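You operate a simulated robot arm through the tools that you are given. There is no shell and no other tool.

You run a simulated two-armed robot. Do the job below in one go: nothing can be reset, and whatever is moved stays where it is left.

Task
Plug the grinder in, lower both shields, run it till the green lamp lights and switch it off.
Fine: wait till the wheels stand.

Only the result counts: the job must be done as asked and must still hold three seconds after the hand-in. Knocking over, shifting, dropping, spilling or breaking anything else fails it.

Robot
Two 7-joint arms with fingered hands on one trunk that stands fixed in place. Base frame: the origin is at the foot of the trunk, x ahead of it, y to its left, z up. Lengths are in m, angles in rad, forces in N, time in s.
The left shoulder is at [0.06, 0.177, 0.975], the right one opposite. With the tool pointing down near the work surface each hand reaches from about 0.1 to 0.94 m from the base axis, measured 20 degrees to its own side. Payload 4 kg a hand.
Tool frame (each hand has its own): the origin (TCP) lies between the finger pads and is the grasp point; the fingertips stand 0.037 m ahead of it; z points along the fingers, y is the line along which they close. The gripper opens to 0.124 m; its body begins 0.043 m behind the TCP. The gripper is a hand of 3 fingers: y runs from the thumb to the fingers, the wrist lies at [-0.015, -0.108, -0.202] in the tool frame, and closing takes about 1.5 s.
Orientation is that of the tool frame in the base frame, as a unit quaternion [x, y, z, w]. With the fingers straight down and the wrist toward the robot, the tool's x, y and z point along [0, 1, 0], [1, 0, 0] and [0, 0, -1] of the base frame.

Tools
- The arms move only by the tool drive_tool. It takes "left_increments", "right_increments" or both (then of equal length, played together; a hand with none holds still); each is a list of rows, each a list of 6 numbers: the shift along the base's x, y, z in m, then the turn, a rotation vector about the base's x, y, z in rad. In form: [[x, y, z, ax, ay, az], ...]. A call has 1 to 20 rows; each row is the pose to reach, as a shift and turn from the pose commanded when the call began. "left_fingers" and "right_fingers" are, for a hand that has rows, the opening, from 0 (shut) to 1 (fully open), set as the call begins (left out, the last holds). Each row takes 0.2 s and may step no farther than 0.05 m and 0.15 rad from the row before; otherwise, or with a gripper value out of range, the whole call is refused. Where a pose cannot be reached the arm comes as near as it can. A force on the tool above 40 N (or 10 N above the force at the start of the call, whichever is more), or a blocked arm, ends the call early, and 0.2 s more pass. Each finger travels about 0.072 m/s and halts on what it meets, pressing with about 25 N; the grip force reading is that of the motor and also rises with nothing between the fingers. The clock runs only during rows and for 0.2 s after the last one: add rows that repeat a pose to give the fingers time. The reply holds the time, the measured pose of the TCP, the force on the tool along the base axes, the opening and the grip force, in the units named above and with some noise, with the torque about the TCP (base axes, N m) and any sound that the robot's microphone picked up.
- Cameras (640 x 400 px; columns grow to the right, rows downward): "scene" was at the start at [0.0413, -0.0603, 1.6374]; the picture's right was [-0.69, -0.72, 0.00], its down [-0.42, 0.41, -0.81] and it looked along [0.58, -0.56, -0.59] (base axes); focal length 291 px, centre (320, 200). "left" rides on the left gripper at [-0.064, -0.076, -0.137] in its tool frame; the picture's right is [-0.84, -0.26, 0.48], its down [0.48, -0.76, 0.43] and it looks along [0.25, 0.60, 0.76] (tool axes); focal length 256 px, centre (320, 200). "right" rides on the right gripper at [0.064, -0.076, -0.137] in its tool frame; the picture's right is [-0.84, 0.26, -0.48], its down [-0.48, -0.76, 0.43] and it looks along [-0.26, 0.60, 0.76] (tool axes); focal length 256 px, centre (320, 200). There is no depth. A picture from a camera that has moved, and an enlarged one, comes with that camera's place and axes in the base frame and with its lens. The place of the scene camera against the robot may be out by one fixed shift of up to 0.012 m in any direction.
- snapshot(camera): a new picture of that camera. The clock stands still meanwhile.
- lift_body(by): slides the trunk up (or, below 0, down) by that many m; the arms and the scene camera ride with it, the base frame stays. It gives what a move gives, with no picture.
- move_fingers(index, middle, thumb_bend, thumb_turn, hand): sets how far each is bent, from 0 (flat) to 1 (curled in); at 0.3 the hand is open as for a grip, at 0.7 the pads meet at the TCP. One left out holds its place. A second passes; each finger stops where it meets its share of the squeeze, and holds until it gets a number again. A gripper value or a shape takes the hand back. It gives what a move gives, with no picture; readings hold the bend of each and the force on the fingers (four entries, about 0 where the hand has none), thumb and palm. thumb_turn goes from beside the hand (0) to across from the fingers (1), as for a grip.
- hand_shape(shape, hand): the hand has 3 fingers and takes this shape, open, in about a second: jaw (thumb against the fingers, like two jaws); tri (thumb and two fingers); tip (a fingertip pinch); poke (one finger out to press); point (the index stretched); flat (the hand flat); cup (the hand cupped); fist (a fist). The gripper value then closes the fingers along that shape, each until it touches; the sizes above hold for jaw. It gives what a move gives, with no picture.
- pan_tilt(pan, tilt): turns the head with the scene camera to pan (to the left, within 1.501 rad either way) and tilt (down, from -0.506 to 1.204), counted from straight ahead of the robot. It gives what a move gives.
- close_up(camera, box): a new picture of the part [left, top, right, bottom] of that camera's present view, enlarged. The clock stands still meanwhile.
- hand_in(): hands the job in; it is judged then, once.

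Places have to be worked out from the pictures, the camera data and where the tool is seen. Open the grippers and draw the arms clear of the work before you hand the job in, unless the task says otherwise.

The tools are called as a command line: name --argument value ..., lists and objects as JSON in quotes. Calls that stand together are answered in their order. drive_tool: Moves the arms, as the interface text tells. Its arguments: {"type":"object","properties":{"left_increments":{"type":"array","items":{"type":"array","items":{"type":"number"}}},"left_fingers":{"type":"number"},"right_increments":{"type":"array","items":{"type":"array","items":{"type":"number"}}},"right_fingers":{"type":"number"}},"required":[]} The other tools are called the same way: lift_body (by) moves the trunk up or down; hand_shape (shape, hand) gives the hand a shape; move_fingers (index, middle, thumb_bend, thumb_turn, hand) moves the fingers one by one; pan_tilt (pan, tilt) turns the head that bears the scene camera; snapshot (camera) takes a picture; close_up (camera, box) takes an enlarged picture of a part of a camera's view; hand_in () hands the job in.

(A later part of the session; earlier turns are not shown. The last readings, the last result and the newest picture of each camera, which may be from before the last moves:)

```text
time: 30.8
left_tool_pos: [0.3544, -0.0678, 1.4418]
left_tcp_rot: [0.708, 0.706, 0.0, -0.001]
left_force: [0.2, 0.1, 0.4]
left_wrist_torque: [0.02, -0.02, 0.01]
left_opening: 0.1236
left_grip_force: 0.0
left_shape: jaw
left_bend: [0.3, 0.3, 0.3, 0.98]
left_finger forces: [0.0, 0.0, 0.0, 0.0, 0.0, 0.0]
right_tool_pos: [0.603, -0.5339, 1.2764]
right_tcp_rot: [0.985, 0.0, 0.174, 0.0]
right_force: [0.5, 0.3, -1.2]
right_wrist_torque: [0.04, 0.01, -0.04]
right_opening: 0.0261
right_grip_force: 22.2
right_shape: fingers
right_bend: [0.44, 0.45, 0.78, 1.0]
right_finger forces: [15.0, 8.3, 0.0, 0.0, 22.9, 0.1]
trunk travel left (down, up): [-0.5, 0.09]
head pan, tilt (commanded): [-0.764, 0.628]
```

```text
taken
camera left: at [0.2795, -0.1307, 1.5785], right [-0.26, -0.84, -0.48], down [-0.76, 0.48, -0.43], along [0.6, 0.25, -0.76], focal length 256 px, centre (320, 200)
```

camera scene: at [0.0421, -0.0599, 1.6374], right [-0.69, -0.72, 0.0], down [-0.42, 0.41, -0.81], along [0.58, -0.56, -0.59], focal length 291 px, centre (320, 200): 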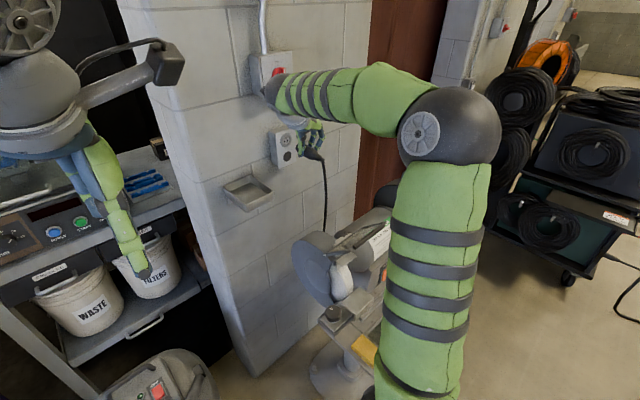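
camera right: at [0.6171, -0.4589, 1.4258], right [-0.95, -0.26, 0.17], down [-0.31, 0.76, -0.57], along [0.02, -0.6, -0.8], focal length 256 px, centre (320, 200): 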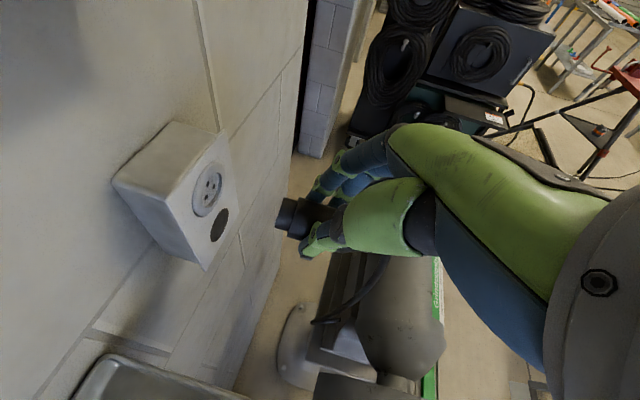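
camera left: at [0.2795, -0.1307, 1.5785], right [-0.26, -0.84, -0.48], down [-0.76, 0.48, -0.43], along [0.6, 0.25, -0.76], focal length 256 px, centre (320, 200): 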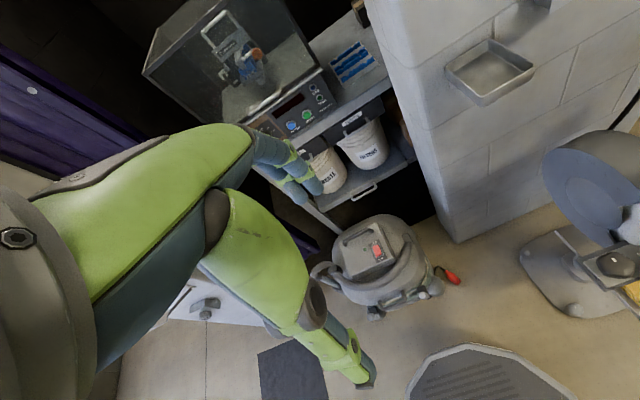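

I'm in front of the socket. I'll zoom from the hand camera and the scene camera to check the axis alignment.

close_up --camera "right" --box '[160, 130, 360, 280]'

close_up --camera "right" --box '[170, 140, 250, 240]'

close_up --camera "scene" --box '[250, 100, 340, 190]'

```text
2.67 times, centred on (260, 205) of right
camera zoom: at [0.6171, -0.4589, 1.4258], right [-0.95, -0.26, 0.17], down [-0.31, 0.76, -0.57], along [0.02, -0.6, -0.8], focal length 683 px, centre (480, 187)
```

zoom: 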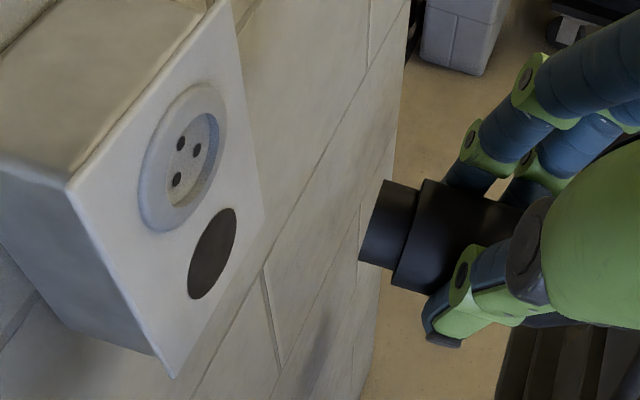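

```text
4.00 times, centred on (210, 190) of right
camera zoom: at [0.6171, -0.4589, 1.4258], right [-0.95, -0.26, 0.17], down [-0.31, 0.76, -0.57], along [0.02, -0.6, -0.8], focal length 1024 px, centre (760, 240)
```

zoom: 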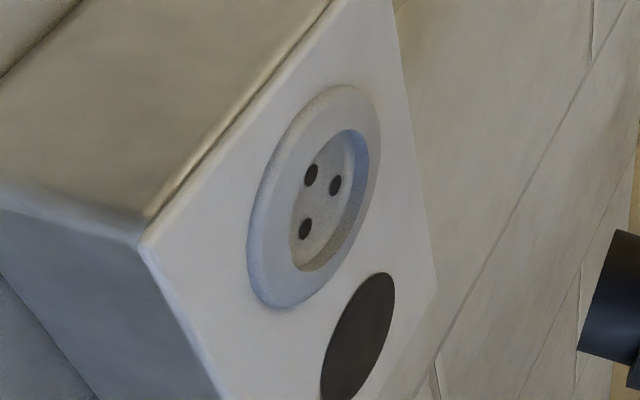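

```text
4.44 times, centred on (295, 145) of scene
camera zoom: at [0.0421, -0.0599, 1.6374], right [-0.69, -0.72, 0.0], down [-0.42, 0.41, -0.81], along [0.58, -0.56, -0.59], focal length 1294 px, centre (431, 444)
```

zoom: 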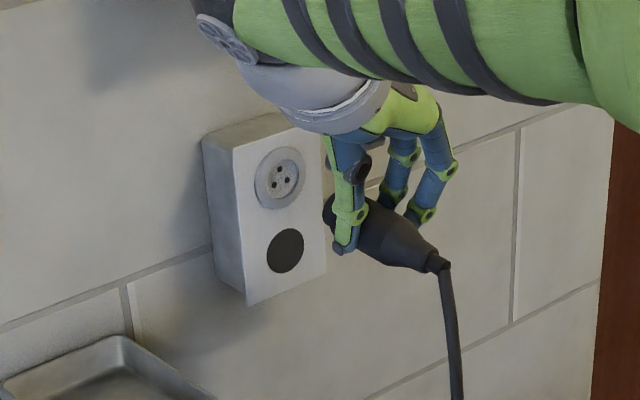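

The plug's depth in the hand is still uncertain by several mm, because both useful views come from above. I'll bring the left hand's camera to a level side view of plug and socket, with the right arm holding still. First I pitch the left hand up.

drive_tool --left_increments '[[0, 0, -0.02, 0, -0.145, 0], [0, 0, -0.045, 0, -0.29, 0], [0, 0, -0.07, 0, -0.435, 0], [0, 0, -0.095, 0, -0.58, 0], [0, 0, -0.12, 0, -0.725, 0], [0, 0, -0.14, 0, -0.87, 0]]'

drive_tool --left_increments '[[0.016, -0.035, -0.007, 0, 0, -0.14], [0.032, -0.07, -0.014, 0, 0, -0.28], [0.048, -0.105, -0.021, 0, 0, -0.42], [0.064, -0.14, -0.028, 0, 0, -0.56], [0.08, -0.175, -0.035, 0, 0, -0.7], [0.096, -0.21, -0.042, 0, 0, -0.84], [0.112, -0.245, -0.05, 0, 0, -0.98]]'

snapshot --camera "left"

snapshot --camera "scene"

```text
time: 32.2
left_tool_pos: [0.355, -0.0672, 1.304]
left_tcp_rot: [0.641, 0.641, 0.298, 0.299]
left_force: [-0.1, -0.1, -0.1]
left_wrist_torque: [-0.01, 0.01, 0.01]
left_opening: 0.124
left_grip_force: 0.0
left_shape: jaw
left_bend: [0.3, 0.3, 0.3, 0.98]
left_finger forces: [0.0, 0.0, 0.0, 0.1, 0.0, 0.0]
right_tool_pos: [0.6033, -0.5346, 1.2761]
right_tcp_rot: [0.985, -0.001, 0.173, 0.0]
right_force: [0.2, 0.6, -1.7]
right_wrist_torque: [0.09, 0.04, -0.01]
right_opening: 0.0264
right_grip_force: 23.2
right_shape: fingers
right_bend: [0.44, 0.45, 0.78, 1.0]
right_finger forces: [14.9, 8.2, 0.0, 0.0, 22.8, 0.0]
trunk travel left (down, up): [-0.5, 0.09]
head pan, tilt (commanded): [-0.764, 0.628]
```

```text
time: 33.8
left_tool_pos: [0.4741, -0.3115, 1.2514]
left_tcp_rot: [0.868, 0.263, 0.122, 0.404]
left_force: [0.3, 0.6, 0.2]
left_wrist_torque: [0.0, 0.0, 0.02]
left_opening: 0.1238
left_grip_force: 0.1
left_shape: jaw
left_bend: [0.3, 0.3, 0.3, 0.98]
left_finger forces: [0.1, 0.0, 0.0, 0.1, 0.0, 0.0]
right_tool_pos: [0.6048, -0.5337, 1.2754]
right_tcp_rot: [0.985, 0.0, 0.173, 0.0]
right_force: [-0.6, -0.1, -1.5]
right_wrist_torque: [0.07, 0.04, 0.01]
right_opening: 0.0261
right_grip_force: 22.9
right_shape: fingers
right_bend: [0.44, 0.45, 0.78, 1.0]
right_finger forces: [14.8, 8.2, 0.0, 0.0, 22.9, 0.1]
trunk travel left (down, up): [-0.5, 0.09]
head pan, tilt (commanded): [-0.764, 0.628]
```

```text
taken
camera left: at [0.3354, -0.2193, 1.2815], right [-0.58, -0.63, -0.51], down [0.31, 0.4, -0.86], along [0.75, -0.66, -0.03], focal length 256 px, centre (320, 200)
```

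left: 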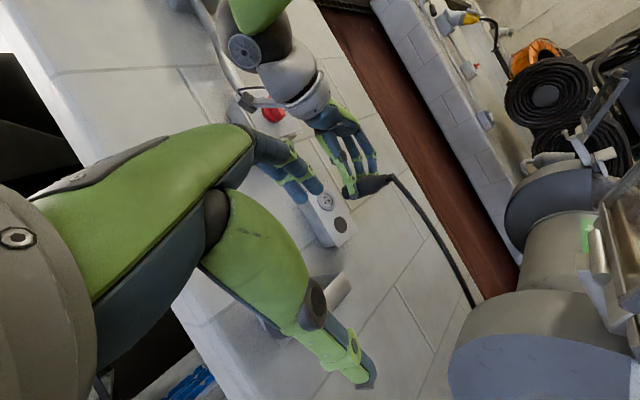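

```text
taken
camera scene: at [0.0439, -0.0602, 1.6374], right [-0.69, -0.72, 0.0], down [-0.43, 0.41, -0.81], along [0.58, -0.56, -0.59], focal length 291 px, centre (320, 200)
```

scene: 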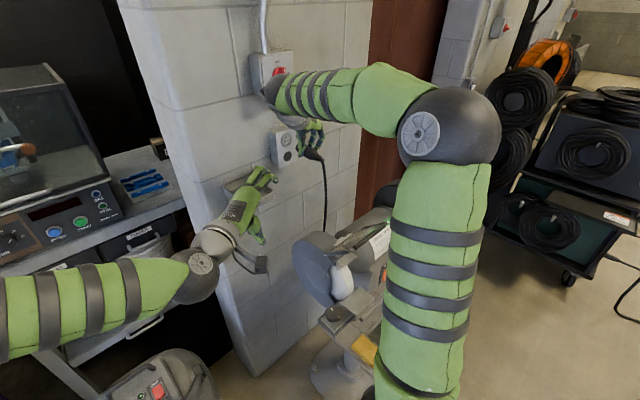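

The left camera now sees the socket and plug nearly level. I'll zoom in.

close_up --camera "left" --box '[290, 140, 410, 250]'

close_up --camera "left" --box '[310, 165, 370, 225]'

```text
3.64 times, centred on (350, 195) of left
camera zoom: at [0.3354, -0.2193, 1.2815], right [-0.58, -0.63, -0.51], down [0.31, 0.4, -0.86], along [0.75, -0.66, -0.03], focal length 931 px, centre (211, 218)
```

zoom: 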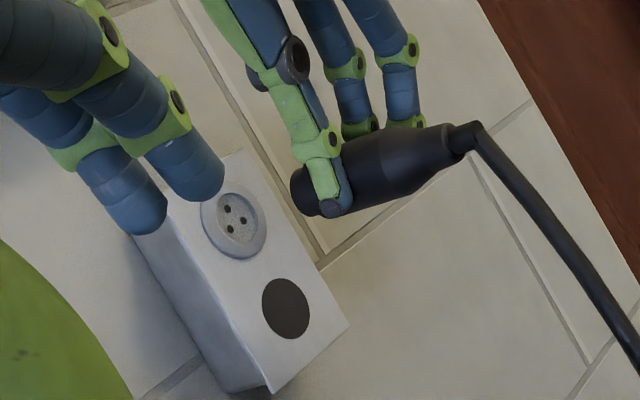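

```text
6.67 times, centred on (340, 195) of left
camera zoom: at [0.3354, -0.2193, 1.2815], right [-0.58, -0.63, -0.51], down [0.31, 0.4, -0.86], along [0.75, -0.66, -0.03], focal length 1707 px, centre (187, 233)
```

zoom: 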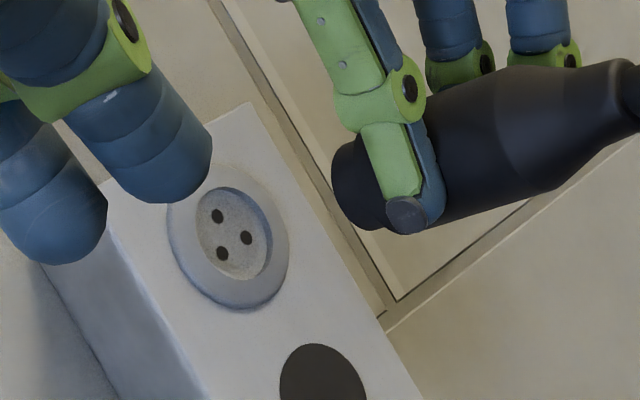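

I'll zoom further on the plug body to measure its axis in this view.

close_up --camera "left" --box '[350, 165, 405, 210]'

close_up --camera "right" --box '[260, 180, 340, 260]'

```text
8.89 times, centred on (378, 188) of left
camera zoom: at [0.3354, -0.2193, 1.2815], right [-0.58, -0.63, -0.51], down [0.31, 0.4, -0.86], along [0.75, -0.66, -0.03], focal length 2276 px, centre (-191, 311)
```

zoom: 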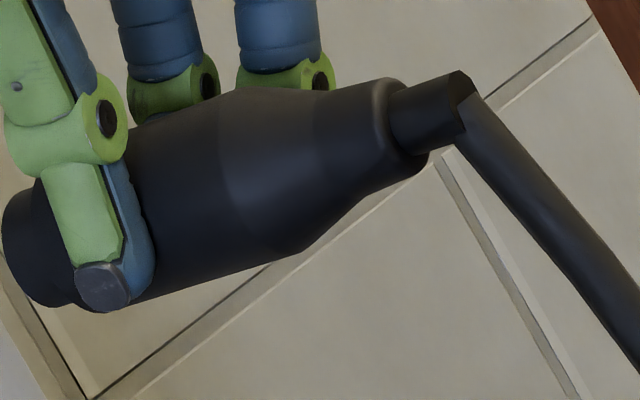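

```text
5.00 times, centred on (300, 220) of right
camera zoom: at [0.6191, -0.4585, 1.4247], right [-0.95, -0.26, 0.17], down [-0.31, 0.76, -0.57], along [0.02, -0.6, -0.8], focal length 1280 px, centre (420, 100)
```

zoom: 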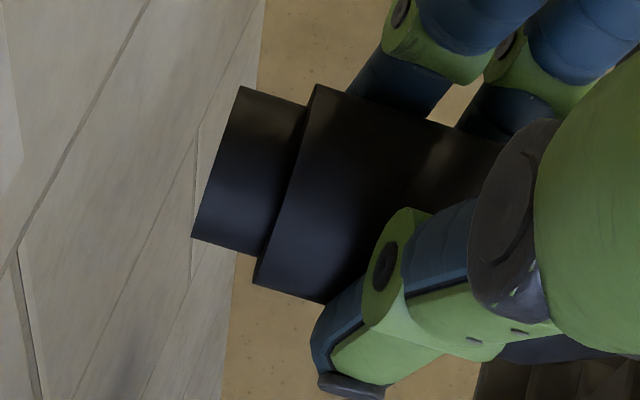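

With the level view I can triangulate properly: nose centre at [0.649, -0.564, 1.253], socket centre at [0.7045, -0.561, 1.258]. The plug is pitched up about 0.13 rad and yawed about 0.12 rad in the grip. I'll rotate the hand to straighten the plug and shift to put its axis on the socket.

drive_tool --right_increments '[[0.004, 0.0026, 0.0035, 0, 0.0437, -0.0407], [0.008, 0.0052, 0.007, 0, 0.0873, -0.0813], [0.013, 0.0078, 0.0106, 0, 0.131, -0.122], [0.013, 0.0078, 0.0106, 0, 0.131, -0.122]]'

close_up --camera "left" --box '[310, 165, 370, 225]'

close_up --camera "left" --box '[345, 165, 400, 210]'

close_up --camera "right" --box '[200, 150, 340, 260]'

```text
time: 34.8
left_tool_pos: [0.4705, -0.3114, 1.2533]
left_tcp_rot: [0.868, 0.263, 0.122, 0.403]
left_force: [0.1, -0.2, -0.4]
left_wrist_torque: [0.01, 0.02, -0.04]
left_opening: 0.1238
left_grip_force: 0.1
left_shape: jaw
left_bend: [0.3, 0.3, 0.3, 0.98]
left_finger forces: [0.0, 0.1, 0.0, 0.1, 0.0, 0.0]
right_tool_pos: [0.6141, -0.5273, 1.2875]
right_tcp_rot: [0.992, -0.059, 0.108, 0.011]
right_force: [-0.8, 0.2, -1.4]
right_wrist_torque: [0.08, -0.02, 0.01]
right_opening: 0.0263
right_grip_force: 23.2
right_shape: fingers
right_bend: [0.44, 0.45, 0.78, 1.0]
right_finger forces: [14.9, 8.3, 0.0, 0.1, 22.9, 0.0]
trunk travel left (down, up): [-0.5, 0.09]
head pan, tilt (commanded): [-0.764, 0.628]
```

```text
6.67 times, centred on (340, 195) of left
camera zoom: at [0.3327, -0.2197, 1.282], right [-0.58, -0.64, -0.51], down [0.31, 0.4, -0.86], along [0.75, -0.66, -0.03], focal length 1707 px, centre (187, 233)
```

zoom: 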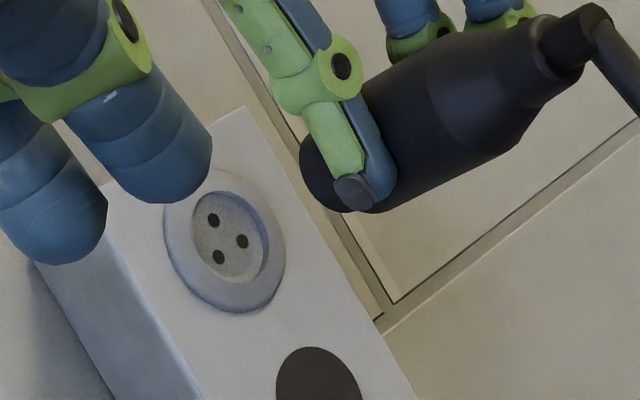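

```text
8.89 times, centred on (372, 188) of left
camera zoom: at [0.3327, -0.2197, 1.282], right [-0.58, -0.64, -0.51], down [0.31, 0.4, -0.86], along [0.75, -0.66, -0.03], focal length 2276 px, centre (-147, 311)
```

zoom: 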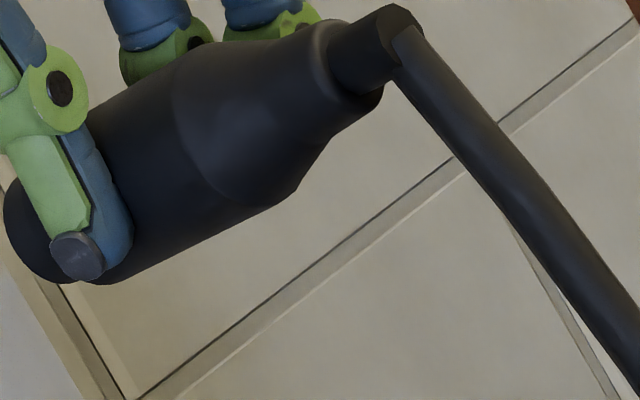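

```text
3.64 times, centred on (270, 205) of right
camera zoom: at [0.6569, -0.4562, 1.4342], right [-0.95, -0.14, 0.29], down [-0.28, 0.8, -0.53], along [-0.16, -0.59, -0.79], focal length 931 px, centre (502, 182)
```

zoom: 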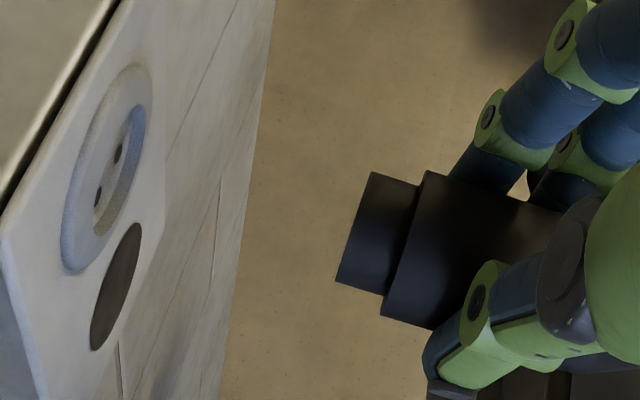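

The plug axis is now parallel to x within about 1°. Both views put the nose about 2.6 mm too high and laterally right. I'll correct and advance 3.5 cm, leaving roughly 1.5 cm of gap for one more check.

drive_tool --right_increments '[[0.0, 0.0005, -0.0026, 0, 0, 0], [0.012, 0.0005, -0.0026, 0, 0, 0], [0.024, 0.0005, -0.0026, 0, 0, 0], [0.036, 0.0005, -0.0026, 0, 0, 0], [0.036, 0.0005, -0.0026, 0, 0, 0]]'

close_up --camera "left" --box '[310, 165, 370, 225]'

close_up --camera "right" --box '[220, 150, 340, 260]'

snapshot --camera "scene"

```text
time: 36.0
left_tool_pos: [0.4699, -0.3114, 1.2525]
left_tcp_rot: [0.868, 0.263, 0.122, 0.403]
left_force: [-0.2, -0.4, -0.4]
left_wrist_torque: [0.0, 0.01, 0.02]
left_opening: 0.1238
left_grip_force: 0.0
left_shape: jaw
left_bend: [0.3, 0.3, 0.3, 0.98]
left_finger forces: [0.0, 0.1, 0.0, 0.0, 0.0, 0.0]
right_tool_pos: [0.6483, -0.5269, 1.2851]
right_tcp_rot: [0.992, -0.06, 0.108, 0.011]
right_force: [0.5, -0.3, -1.9]
right_wrist_torque: [0.04, 0.02, 0.0]
right_opening: 0.0262
right_grip_force: 23.2
right_shape: fingers
right_bend: [0.44, 0.45, 0.78, 1.0]
right_finger forces: [14.8, 8.3, 0.0, 0.0, 22.8, 0.0]
trunk travel left (down, up): [-0.5, 0.09]
head pan, tilt (commanded): [-0.764, 0.628]
```

```text
6.67 times, centred on (340, 195) of left
camera zoom: at [0.3328, -0.2197, 1.2819], right [-0.58, -0.64, -0.51], down [0.31, 0.4, -0.86], along [0.75, -0.66, -0.03], focal length 1707 px, centre (187, 233)
```

zoom: 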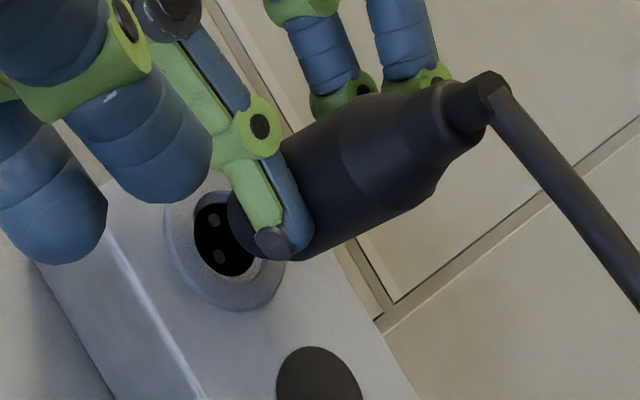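

```text
3.64 times, centred on (280, 205) of right
camera zoom: at [0.6914, -0.4559, 1.4316], right [-0.95, -0.14, 0.29], down [-0.28, 0.8, -0.53], along [-0.16, -0.59, -0.79], focal length 931 px, centre (466, 182)
```

zoom: 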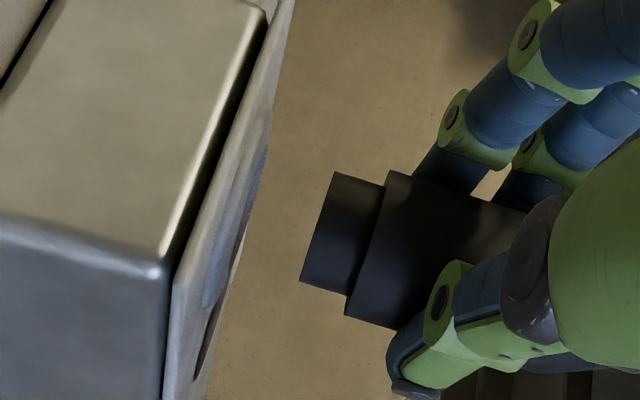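

```text
taken
camera scene: at [0.0413, -0.0604, 1.6374], right [-0.69, -0.72, 0.0], down [-0.42, 0.41, -0.81], along [0.58, -0.56, -0.59], focal length 291 px, centre (320, 200)
```

scene: 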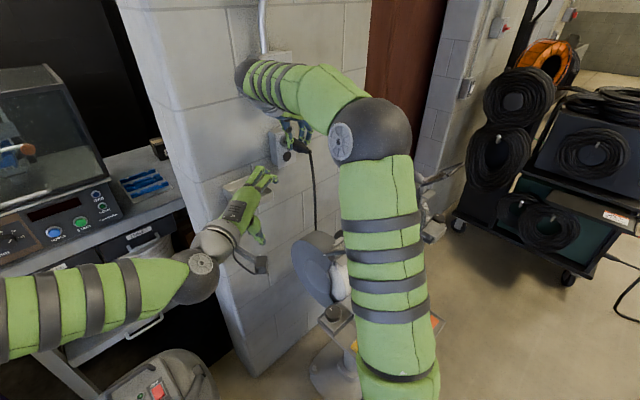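

The nose is centred on the recess in the left view, and its shadow darkens the recess. I'll advance about 1.5 cm more in small steps and check force and views.

drive_tool --right_increments '[[0.004, 0.0002, -0.0002, 0, 0, 0], [0.008, 0.0005, -0.0004, 0, 0, 0], [0.012, 0.0005, -0.0004, 0, 0, 0], [0.015, 0.0005, -0.0004, 0, 0, 0], [0.015, 0.0005, -0.0004, 0, 0, 0]]'

close_up --camera "left" --box '[310, 165, 370, 225]'

close_up --camera "right" --box '[220, 150, 340, 260]'

```text
time: 37.2
left_tool_pos: [0.4706, -0.3123, 1.2519]
left_tcp_rot: [0.868, 0.264, 0.123, 0.403]
left_force: [0.8, 0.6, 0.2]
left_wrist_torque: [-0.03, 0.02, 0.03]
left_opening: 0.1233
left_grip_force: 0.1
left_shape: jaw
left_bend: [0.3, 0.3, 0.3, 0.98]
left_finger forces: [0.1, 0.0, 0.0, 0.0, 0.1, 0.0]
right_tool_pos: [0.6636, -0.527, 1.2836]
right_tcp_rot: [0.992, -0.06, 0.108, 0.011]
right_force: [-0.3, -0.2, -2.1]
right_wrist_torque: [0.03, -0.07, 0.03]
right_opening: 0.0262
right_grip_force: 22.8
right_shape: fingers
right_bend: [0.44, 0.45, 0.78, 1.0]
right_finger forces: [14.8, 8.3, 0.1, 0.0, 22.8, 0.1]
trunk travel left (down, up): [-0.5, 0.09]
head pan, tilt (commanded): [-0.764, 0.628]
```

```text
6.67 times, centred on (340, 195) of left
camera zoom: at [0.3331, -0.2196, 1.2819], right [-0.58, -0.64, -0.51], down [0.31, 0.4, -0.86], along [0.75, -0.66, -0.03], focal length 1707 px, centre (187, 233)
```

zoom: 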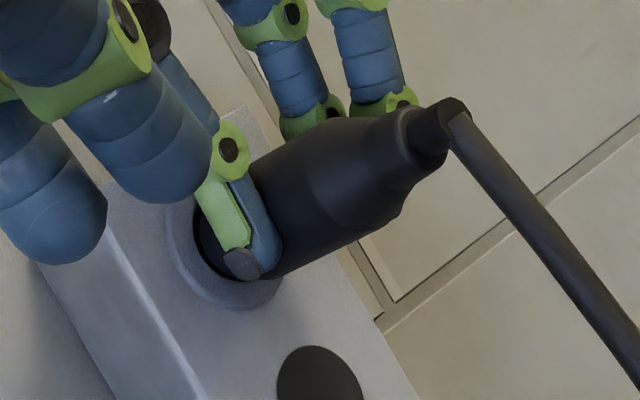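

```text
3.64 times, centred on (280, 205) of right
camera zoom: at [0.7063, -0.4558, 1.4303], right [-0.95, -0.14, 0.29], down [-0.28, 0.8, -0.53], along [-0.16, -0.59, -0.79], focal length 931 px, centre (466, 182)
```

zoom: 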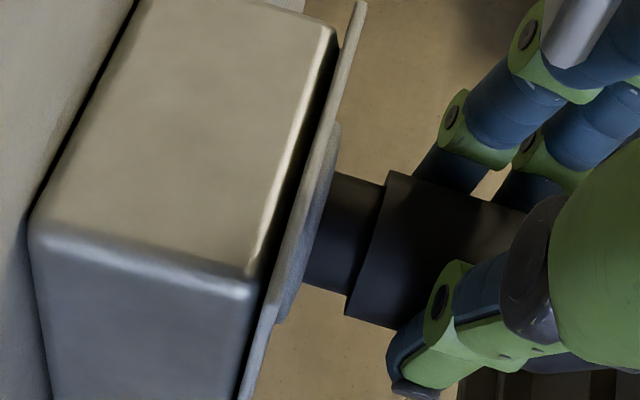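

The nose tip is at the recess with no contact force yet, and both views look centred. A grey object has appeared at the top of the hand view, so I'll check the full picture before pushing.

snapshot --camera "right"

snapshot --camera "left"

```text
taken
camera right: at [0.7063, -0.4558, 1.4303], right [-0.95, -0.14, 0.29], down [-0.28, 0.8, -0.53], along [-0.16, -0.59, -0.79], focal length 256 px, centre (320, 200)
```

right: 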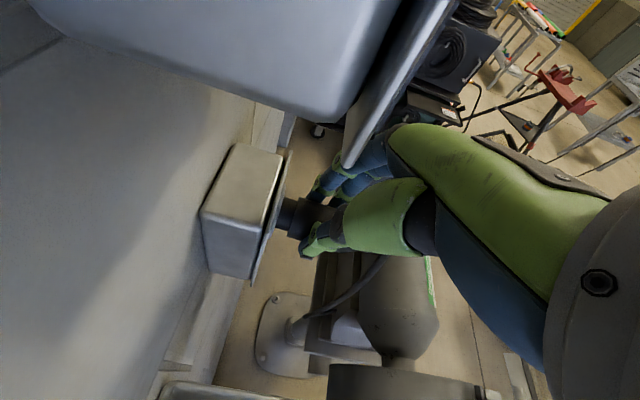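

```text
taken
camera left: at [0.3331, -0.2196, 1.2819], right [-0.58, -0.64, -0.51], down [0.31, 0.4, -0.86], along [0.75, -0.66, -0.03], focal length 256 px, centre (320, 200)
```

left: 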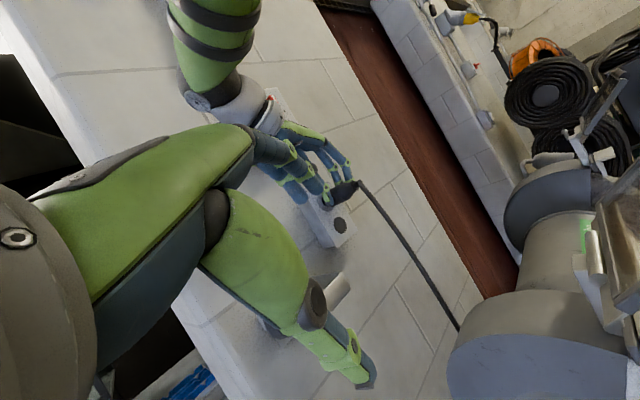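

The grey object is the isolator box, beside the camera but clear of the palm. I'll push the plug in slowly with 2 mm steps and watch the force.

drive_tool --right_increments '[[0.002, 0, 0, 0, 0, 0], [0.004, 0, 0, 0, 0, 0], [0.006, 0, 0, 0, 0, 0], [0.008, 0, 0, 0, 0, 0]]'

close_up --camera "left" --box '[310, 165, 370, 225]'

close_up --camera "right" --box '[220, 150, 340, 260]'

```text
time: 38.2
left_tool_pos: [0.4707, -0.3114, 1.2517]
left_tcp_rot: [0.868, 0.263, 0.122, 0.403]
left_force: [0.6, 0.5, 0.3]
left_wrist_torque: [0.02, 0.01, 0.0]
left_opening: 0.1237
left_grip_force: 0.1
left_shape: jaw
left_bend: [0.3, 0.3, 0.3, 0.98]
left_finger forces: [0.0, 0.0, 0.0, 0.0, 0.0, 0.0]
right_tool_pos: [0.6723, -0.5271, 1.2845]
right_tcp_rot: [0.992, -0.06, 0.109, 0.011]
right_force: [-0.3, 0.5, -2.0]
right_wrist_torque: [0.07, -0.03, 0.0]
right_opening: 0.0261
right_grip_force: 23.1
right_shape: fingers
right_bend: [0.44, 0.45, 0.78, 1.0]
right_finger forces: [14.9, 8.4, 0.1, 0.1, 22.8, 0.0]
trunk travel left (down, up): [-0.5, 0.09]
head pan, tilt (commanded): [-0.764, 0.628]
```

```text
6.67 times, centred on (340, 195) of left
camera zoom: at [0.3331, -0.2196, 1.2819], right [-0.58, -0.64, -0.51], down [0.31, 0.4, -0.86], along [0.75, -0.66, -0.03], focal length 1707 px, centre (187, 233)
```

zoom: 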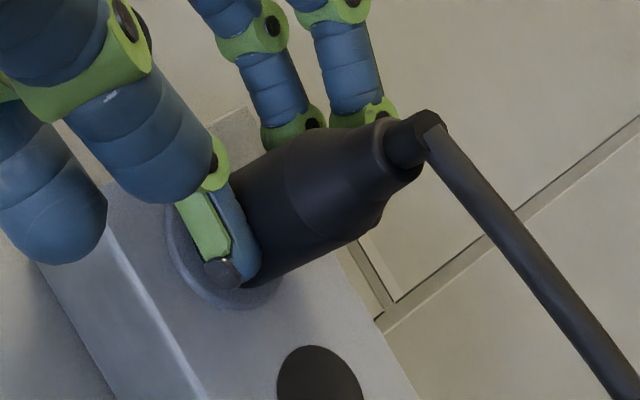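

```text
3.64 times, centred on (280, 205) of right
camera zoom: at [0.7152, -0.4558, 1.4304], right [-0.95, -0.14, 0.29], down [-0.28, 0.8, -0.53], along [-0.16, -0.59, -0.79], focal length 931 px, centre (466, 182)
```

zoom: 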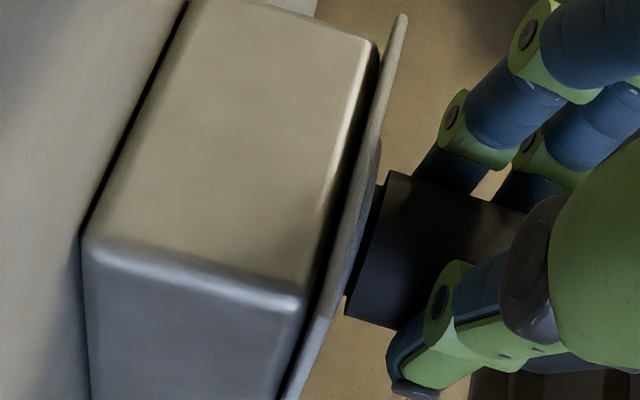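

The nose has entered the recess with no resistance. I'll continue pushing to seat it.

drive_tool --right_increments '[[0.002, 0, 0, 0, 0, 0], [0.004, 0, 0, 0, 0, 0], [0.006, 0, 0, 0, 0, 0], [0.008, 0, 0, 0, 0, 0], [0.01, 0, 0, 0, 0, 0]]'

close_up --camera "left" --box '[310, 165, 370, 225]'

close_up --camera "right" --box '[220, 150, 340, 260]'

```text
time: 39.4
left_tool_pos: [0.4672, -0.3115, 1.2551]
left_tcp_rot: [0.868, 0.263, 0.123, 0.403]
left_force: [0.1, 0.8, 0.4]
left_wrist_torque: [-0.02, 0.0, 0.02]
left_opening: 0.1237
left_grip_force: 0.0
left_shape: jaw
left_bend: [0.3, 0.3, 0.3, 0.98]
left_finger forces: [0.0, 0.0, 0.1, 0.0, 0.0, 0.1]
right_tool_pos: [0.6768, -0.5278, 1.2863]
right_tcp_rot: [0.992, -0.062, 0.108, 0.011]
right_force: [-21.1, 4.4, 1.3]
right_wrist_torque: [0.1, 0.56, -0.68]
right_opening: 0.0261
right_grip_force: 22.7
right_shape: fingers
right_bend: [0.44, 0.45, 0.78, 1.0]
right_finger forces: [12.4, 8.5, 0.1, 0.0, 25.0, 0.1]
trunk travel left (down, up): [-0.5, 0.09]
head pan, tilt (commanded): [-0.764, 0.628]
heard: snap
```

```text
6.67 times, centred on (340, 195) of left
camera zoom: at [0.3303, -0.2191, 1.2827], right [-0.58, -0.64, -0.51], down [0.32, 0.4, -0.86], along [0.75, -0.66, -0.03], focal length 1707 px, centre (187, 233)
```

zoom: 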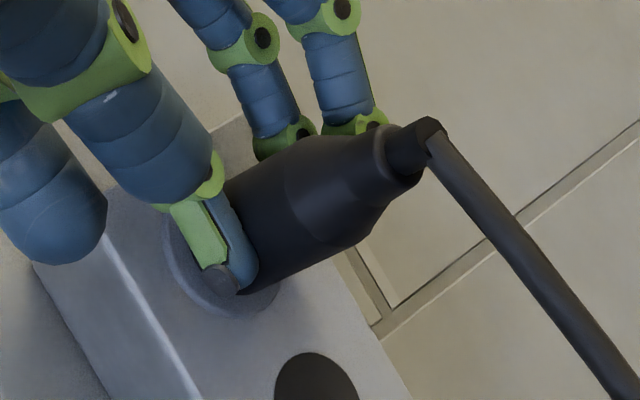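

```text
3.64 times, centred on (280, 205) of right
camera zoom: at [0.7202, -0.4569, 1.431], right [-0.95, -0.14, 0.29], down [-0.28, 0.8, -0.54], along [-0.16, -0.59, -0.79], focal length 931 px, centre (466, 182)
```

zoom: 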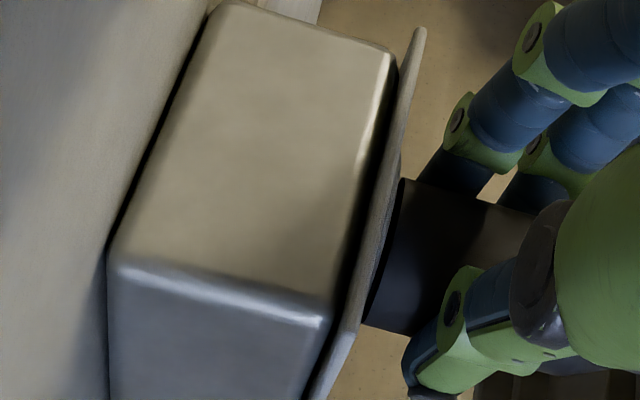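

A snap was heard and the plug body is flush against the socket, with 21 N of push. I'll relax the push slightly, then open the fingers.

drive_tool --right_increments '[[-0.002, 0, 0, 0, 0, 0], [-0.004, 0, 0, 0, 0, 0], [-0.004, 0, 0, 0, 0, 0]]'

move_fingers --hand "right" --index 0.3 --middle 0.3 --thumb_bend 0.6

close_up --camera "left" --box '[310, 165, 370, 225]'

close_up --camera "right" --box '[220, 150, 340, 260]'

```text
time: 40.2
left_tool_pos: [0.4693, -0.3121, 1.2531]
left_tcp_rot: [0.867, 0.264, 0.123, 0.404]
left_force: [0.1, -0.5, 0.1]
left_wrist_torque: [0.01, -0.03, -0.01]
left_opening: 0.1237
left_grip_force: 0.0
left_shape: jaw
left_bend: [0.3, 0.3, 0.3, 0.98]
left_finger forces: [0.0, 0.0, 0.1, 0.0, 0.0, 0.0]
right_tool_pos: [0.6767, -0.527, 1.2845]
right_tcp_rot: [0.992, -0.06, 0.109, 0.01]
right_force: [-12.5, 1.2, 4.7]
right_wrist_torque: [-0.16, 0.3, -0.41]
right_opening: 0.026
right_grip_force: 23.1
right_shape: fingers
right_bend: [0.44, 0.45, 0.78, 1.0]
right_finger forces: [13.5, 8.5, 0.0, 0.1, 23.5, 0.1]
trunk travel left (down, up): [-0.5, 0.09]
head pan, tilt (commanded): [-0.764, 0.628]
```

```text
time: 41.2
left_tool_pos: [0.4702, -0.3111, 1.2528]
left_tcp_rot: [0.868, 0.264, 0.122, 0.403]
left_force: [0.5, -0.2, 0.7]
left_wrist_torque: [-0.01, 0.0, 0.03]
left_opening: 0.1238
left_grip_force: 0.1
left_shape: jaw
left_bend: [0.3, 0.3, 0.3, 0.98]
left_finger forces: [0.1, 0.1, 0.0, 0.1, 0.0, 0.1]
right_tool_pos: [0.6768, -0.5281, 1.2822]
right_tcp_rot: [0.992, -0.061, 0.108, 0.011]
right_force: [0.6, -0.5, 0.3]
right_wrist_torque: [0.01, -0.03, 0.0]
right_opening: 0.0774
right_grip_force: 0.0
right_shape: fingers
right_bend: [0.3, 0.3, 0.6, 1.0]
right_finger forces: [0.1, 0.0, 0.0, 0.0, 0.0, 0.1]
trunk travel left (down, up): [-0.5, 0.09]
head pan, tilt (commanded): [-0.764, 0.628]
```

```text
6.67 times, centred on (340, 195) of left
camera zoom: at [0.3331, -0.2196, 1.2819], right [-0.58, -0.64, -0.51], down [0.31, 0.4, -0.86], along [0.75, -0.66, -0.03], focal length 1707 px, centre (187, 233)
```

zoom: 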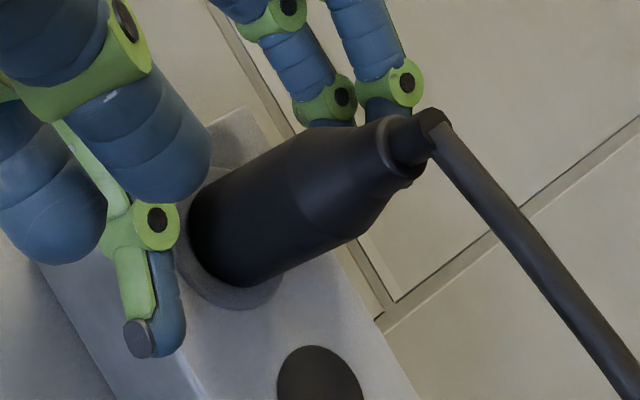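

```text
3.64 times, centred on (280, 205) of right
camera zoom: at [0.7201, -0.4569, 1.4288], right [-0.95, -0.14, 0.29], down [-0.28, 0.8, -0.53], along [-0.16, -0.59, -0.79], focal length 931 px, centre (466, 182)
```

zoom: 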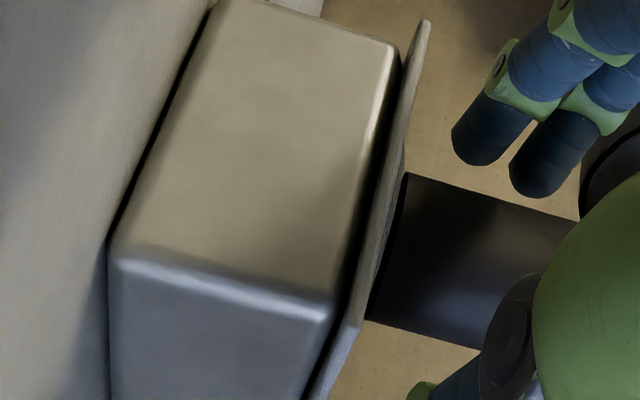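

The plug stays seated on its own. I'll retract the open hand up and back, away from the plug and isolator.

drive_tool --right_increments '[[-0.02, 0, 0.008, 0, 0, 0], [-0.04, 0, 0.018, 0, 0, 0], [-0.065, 0, 0.03, 0, 0, 0], [-0.09, 0, 0.05, 0, 0, 0], [-0.12, 0.01, 0.07, 0, 0, 0], [-0.15, 0.02, 0.09, 0, 0, 0], [-0.19, 0.03, 0.11, 0, 0, 0], [-0.23, 0.04, 0.13, 0, 0, 0]]'

snapshot --camera "right"

snapshot --camera "left"

snapshot --camera "scene"

```text
time: 43.0
left_tool_pos: [0.4696, -0.3117, 1.2531]
left_tcp_rot: [0.868, 0.264, 0.123, 0.403]
left_force: [0.6, 0.1, 0.5]
left_wrist_torque: [0.01, 0.0, -0.01]
left_opening: 0.1236
left_grip_force: 0.1
left_shape: jaw
left_bend: [0.3, 0.3, 0.3, 0.98]
left_finger forces: [0.0, 0.1, 0.0, 0.1, 0.0, 0.1]
right_tool_pos: [0.4455, -0.4869, 1.4144]
right_tcp_rot: [0.992, -0.06, 0.108, 0.012]
right_force: [-1.0, -0.3, 0.6]
right_wrist_torque: [0.01, 0.02, -0.01]
right_opening: 0.0772
right_grip_force: 0.1
right_shape: fingers
right_bend: [0.3, 0.3, 0.6, 1.0]
right_finger forces: [0.0, 0.0, 0.1, 0.0, 0.0, 0.0]
trunk travel left (down, up): [-0.5, 0.09]
head pan, tilt (commanded): [-0.764, 0.628]
```

```text
taken
camera right: at [0.4874, -0.4161, 1.5597], right [-0.95, -0.14, 0.29], down [-0.28, 0.8, -0.54], along [-0.16, -0.59, -0.79], focal length 256 px, centre (320, 200)
```

right: 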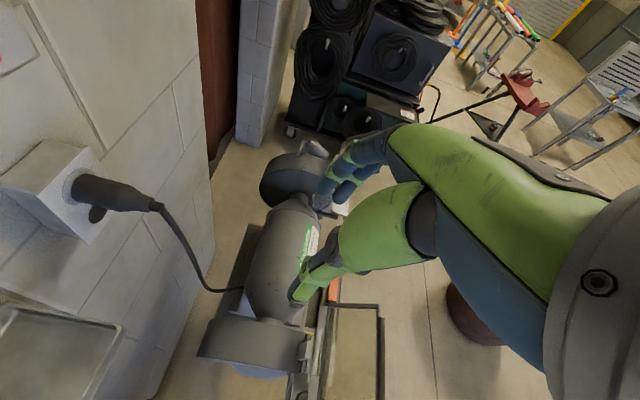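

```text
taken
camera left: at [0.3321, -0.2193, 1.2822], right [-0.58, -0.64, -0.51], down [0.31, 0.4, -0.86], along [0.75, -0.66, -0.03], focal length 256 px, centre (320, 200)
```

left: 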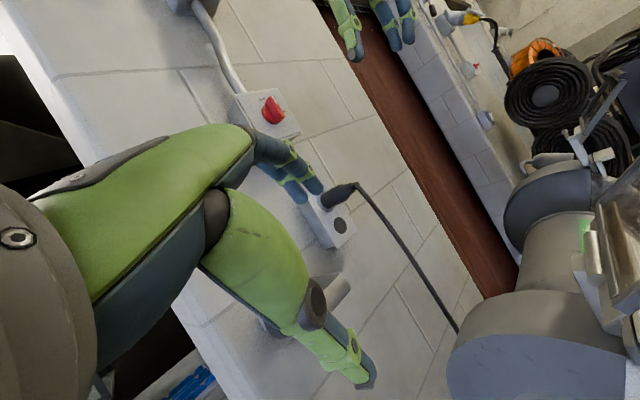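

```text
taken
camera scene: at [0.0403, -0.0601, 1.6375], right [-0.69, -0.72, 0.0], down [-0.42, 0.41, -0.81], along [0.58, -0.56, -0.59], focal length 291 px, centre (320, 200)
```

scene: 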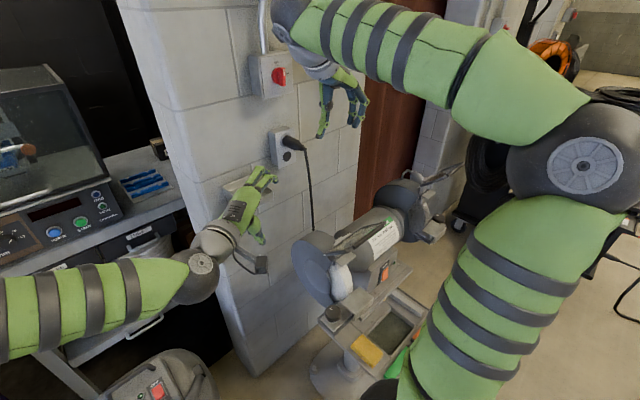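

The plug is in and the hand is clear. Now I'll look at the grinder in detail: shields, rocker and lamp.

close_up --camera "scene" --box '[285, 205, 405, 315]'

close_up --camera "scene" --box '[370, 155, 470, 255]'

close_up --camera "left" --box '[440, 80, 640, 400]'

close_up --camera "scene" --box '[365, 245, 405, 295]'

```text
3.64 times, centred on (345, 260) of scene
camera zoom: at [0.0403, -0.0601, 1.6375], right [-0.69, -0.72, 0.0], down [-0.42, 0.41, -0.81], along [0.58, -0.56, -0.59], focal length 1059 px, centre (229, -18)
```

zoom: 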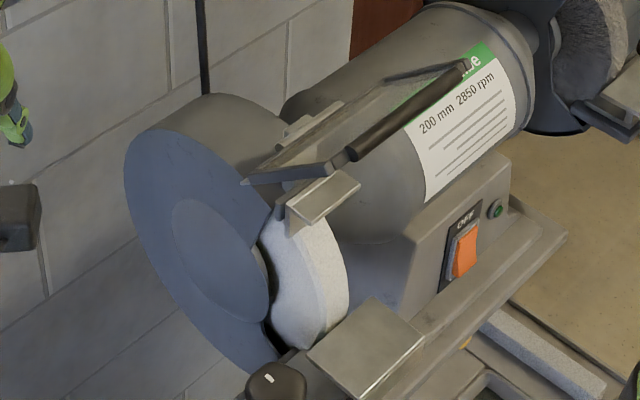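

```text
4.00 times, centred on (420, 205) of scene
camera zoom: at [0.0403, -0.0601, 1.6375], right [-0.69, -0.72, 0.0], down [-0.42, 0.41, -0.81], along [0.58, -0.56, -0.59], focal length 1165 px, centre (-80, 180)
```

zoom: 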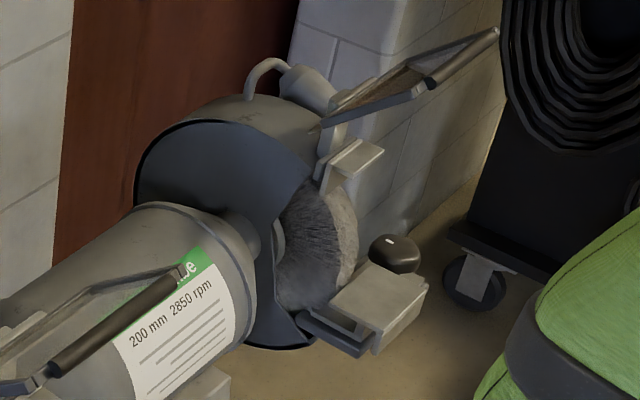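

```text
1.25 times, centred on (540, 240) of left
camera zoom: at [0.3321, -0.2193, 1.2822], right [-0.58, -0.64, -0.51], down [0.31, 0.4, -0.86], along [0.75, -0.66, -0.03], focal length 320 px, centre (45, 150)
```

zoom: 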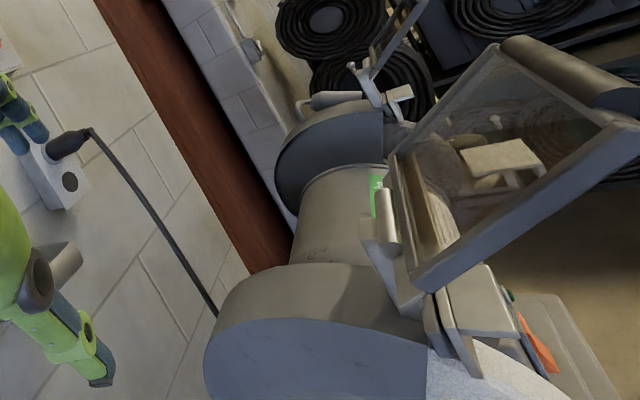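

```text
8.00 times, centred on (385, 270) of scene
camera zoom: at [0.0403, -0.0601, 1.6375], right [-0.69, -0.72, 0.0], down [-0.42, 0.41, -0.81], along [0.58, -0.56, -0.59], focal length 2330 px, centre (-200, -360)
```

zoom: 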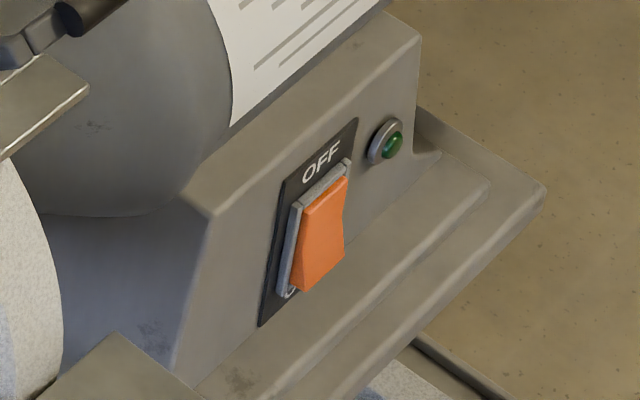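

The rocker shows OFF pressed, with ON at the bottom and the green lamp beside it unlit. The left shield's front bar is at ≈[0.2965, -0.407…-0.517, 1.20], sloping up from a hinge around x≈0.365, z≈1.125. I'll zoom on the hinge from the left camera.

close_up --camera "left" --box '[520, 100, 640, 320]'

close_up --camera "right" --box '[190, 280, 400, 400]'

close_up --camera "scene" --box '[310, 210, 380, 280]'

```text
1.82 times, centred on (580, 210) of left
camera zoom: at [0.3321, -0.2193, 1.2822], right [-0.58, -0.64, -0.51], down [0.31, 0.4, -0.86], along [0.75, -0.66, -0.03], focal length 465 px, centre (-153, 182)
```

zoom: 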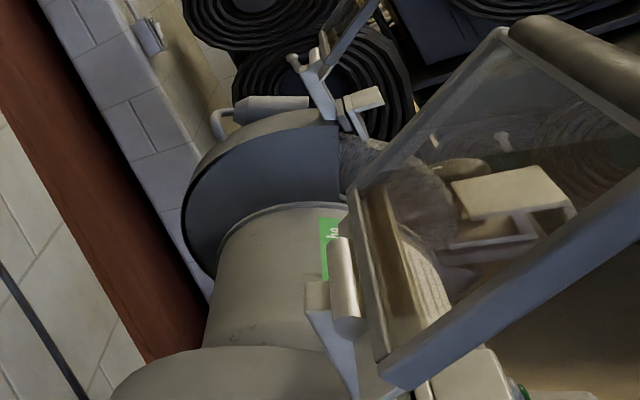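

```text
3.05 times, centred on (295, 340) of right
camera zoom: at [0.4874, -0.4161, 1.5597], right [-0.95, -0.14, 0.29], down [-0.28, 0.8, -0.54], along [-0.16, -0.59, -0.79], focal length 780 px, centre (396, -227)
```

zoom: 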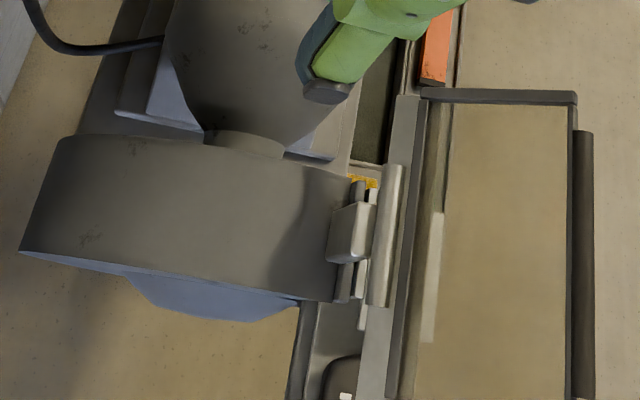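

```text
5.71 times, centred on (345, 245) of scene
camera zoom: at [0.0403, -0.0601, 1.6375], right [-0.69, -0.72, 0.0], down [-0.42, 0.41, -0.81], along [0.58, -0.56, -0.59], focal length 1664 px, centre (177, -57)
```

zoom: 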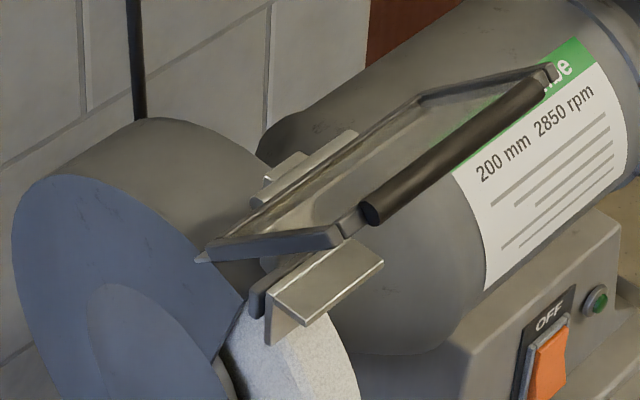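

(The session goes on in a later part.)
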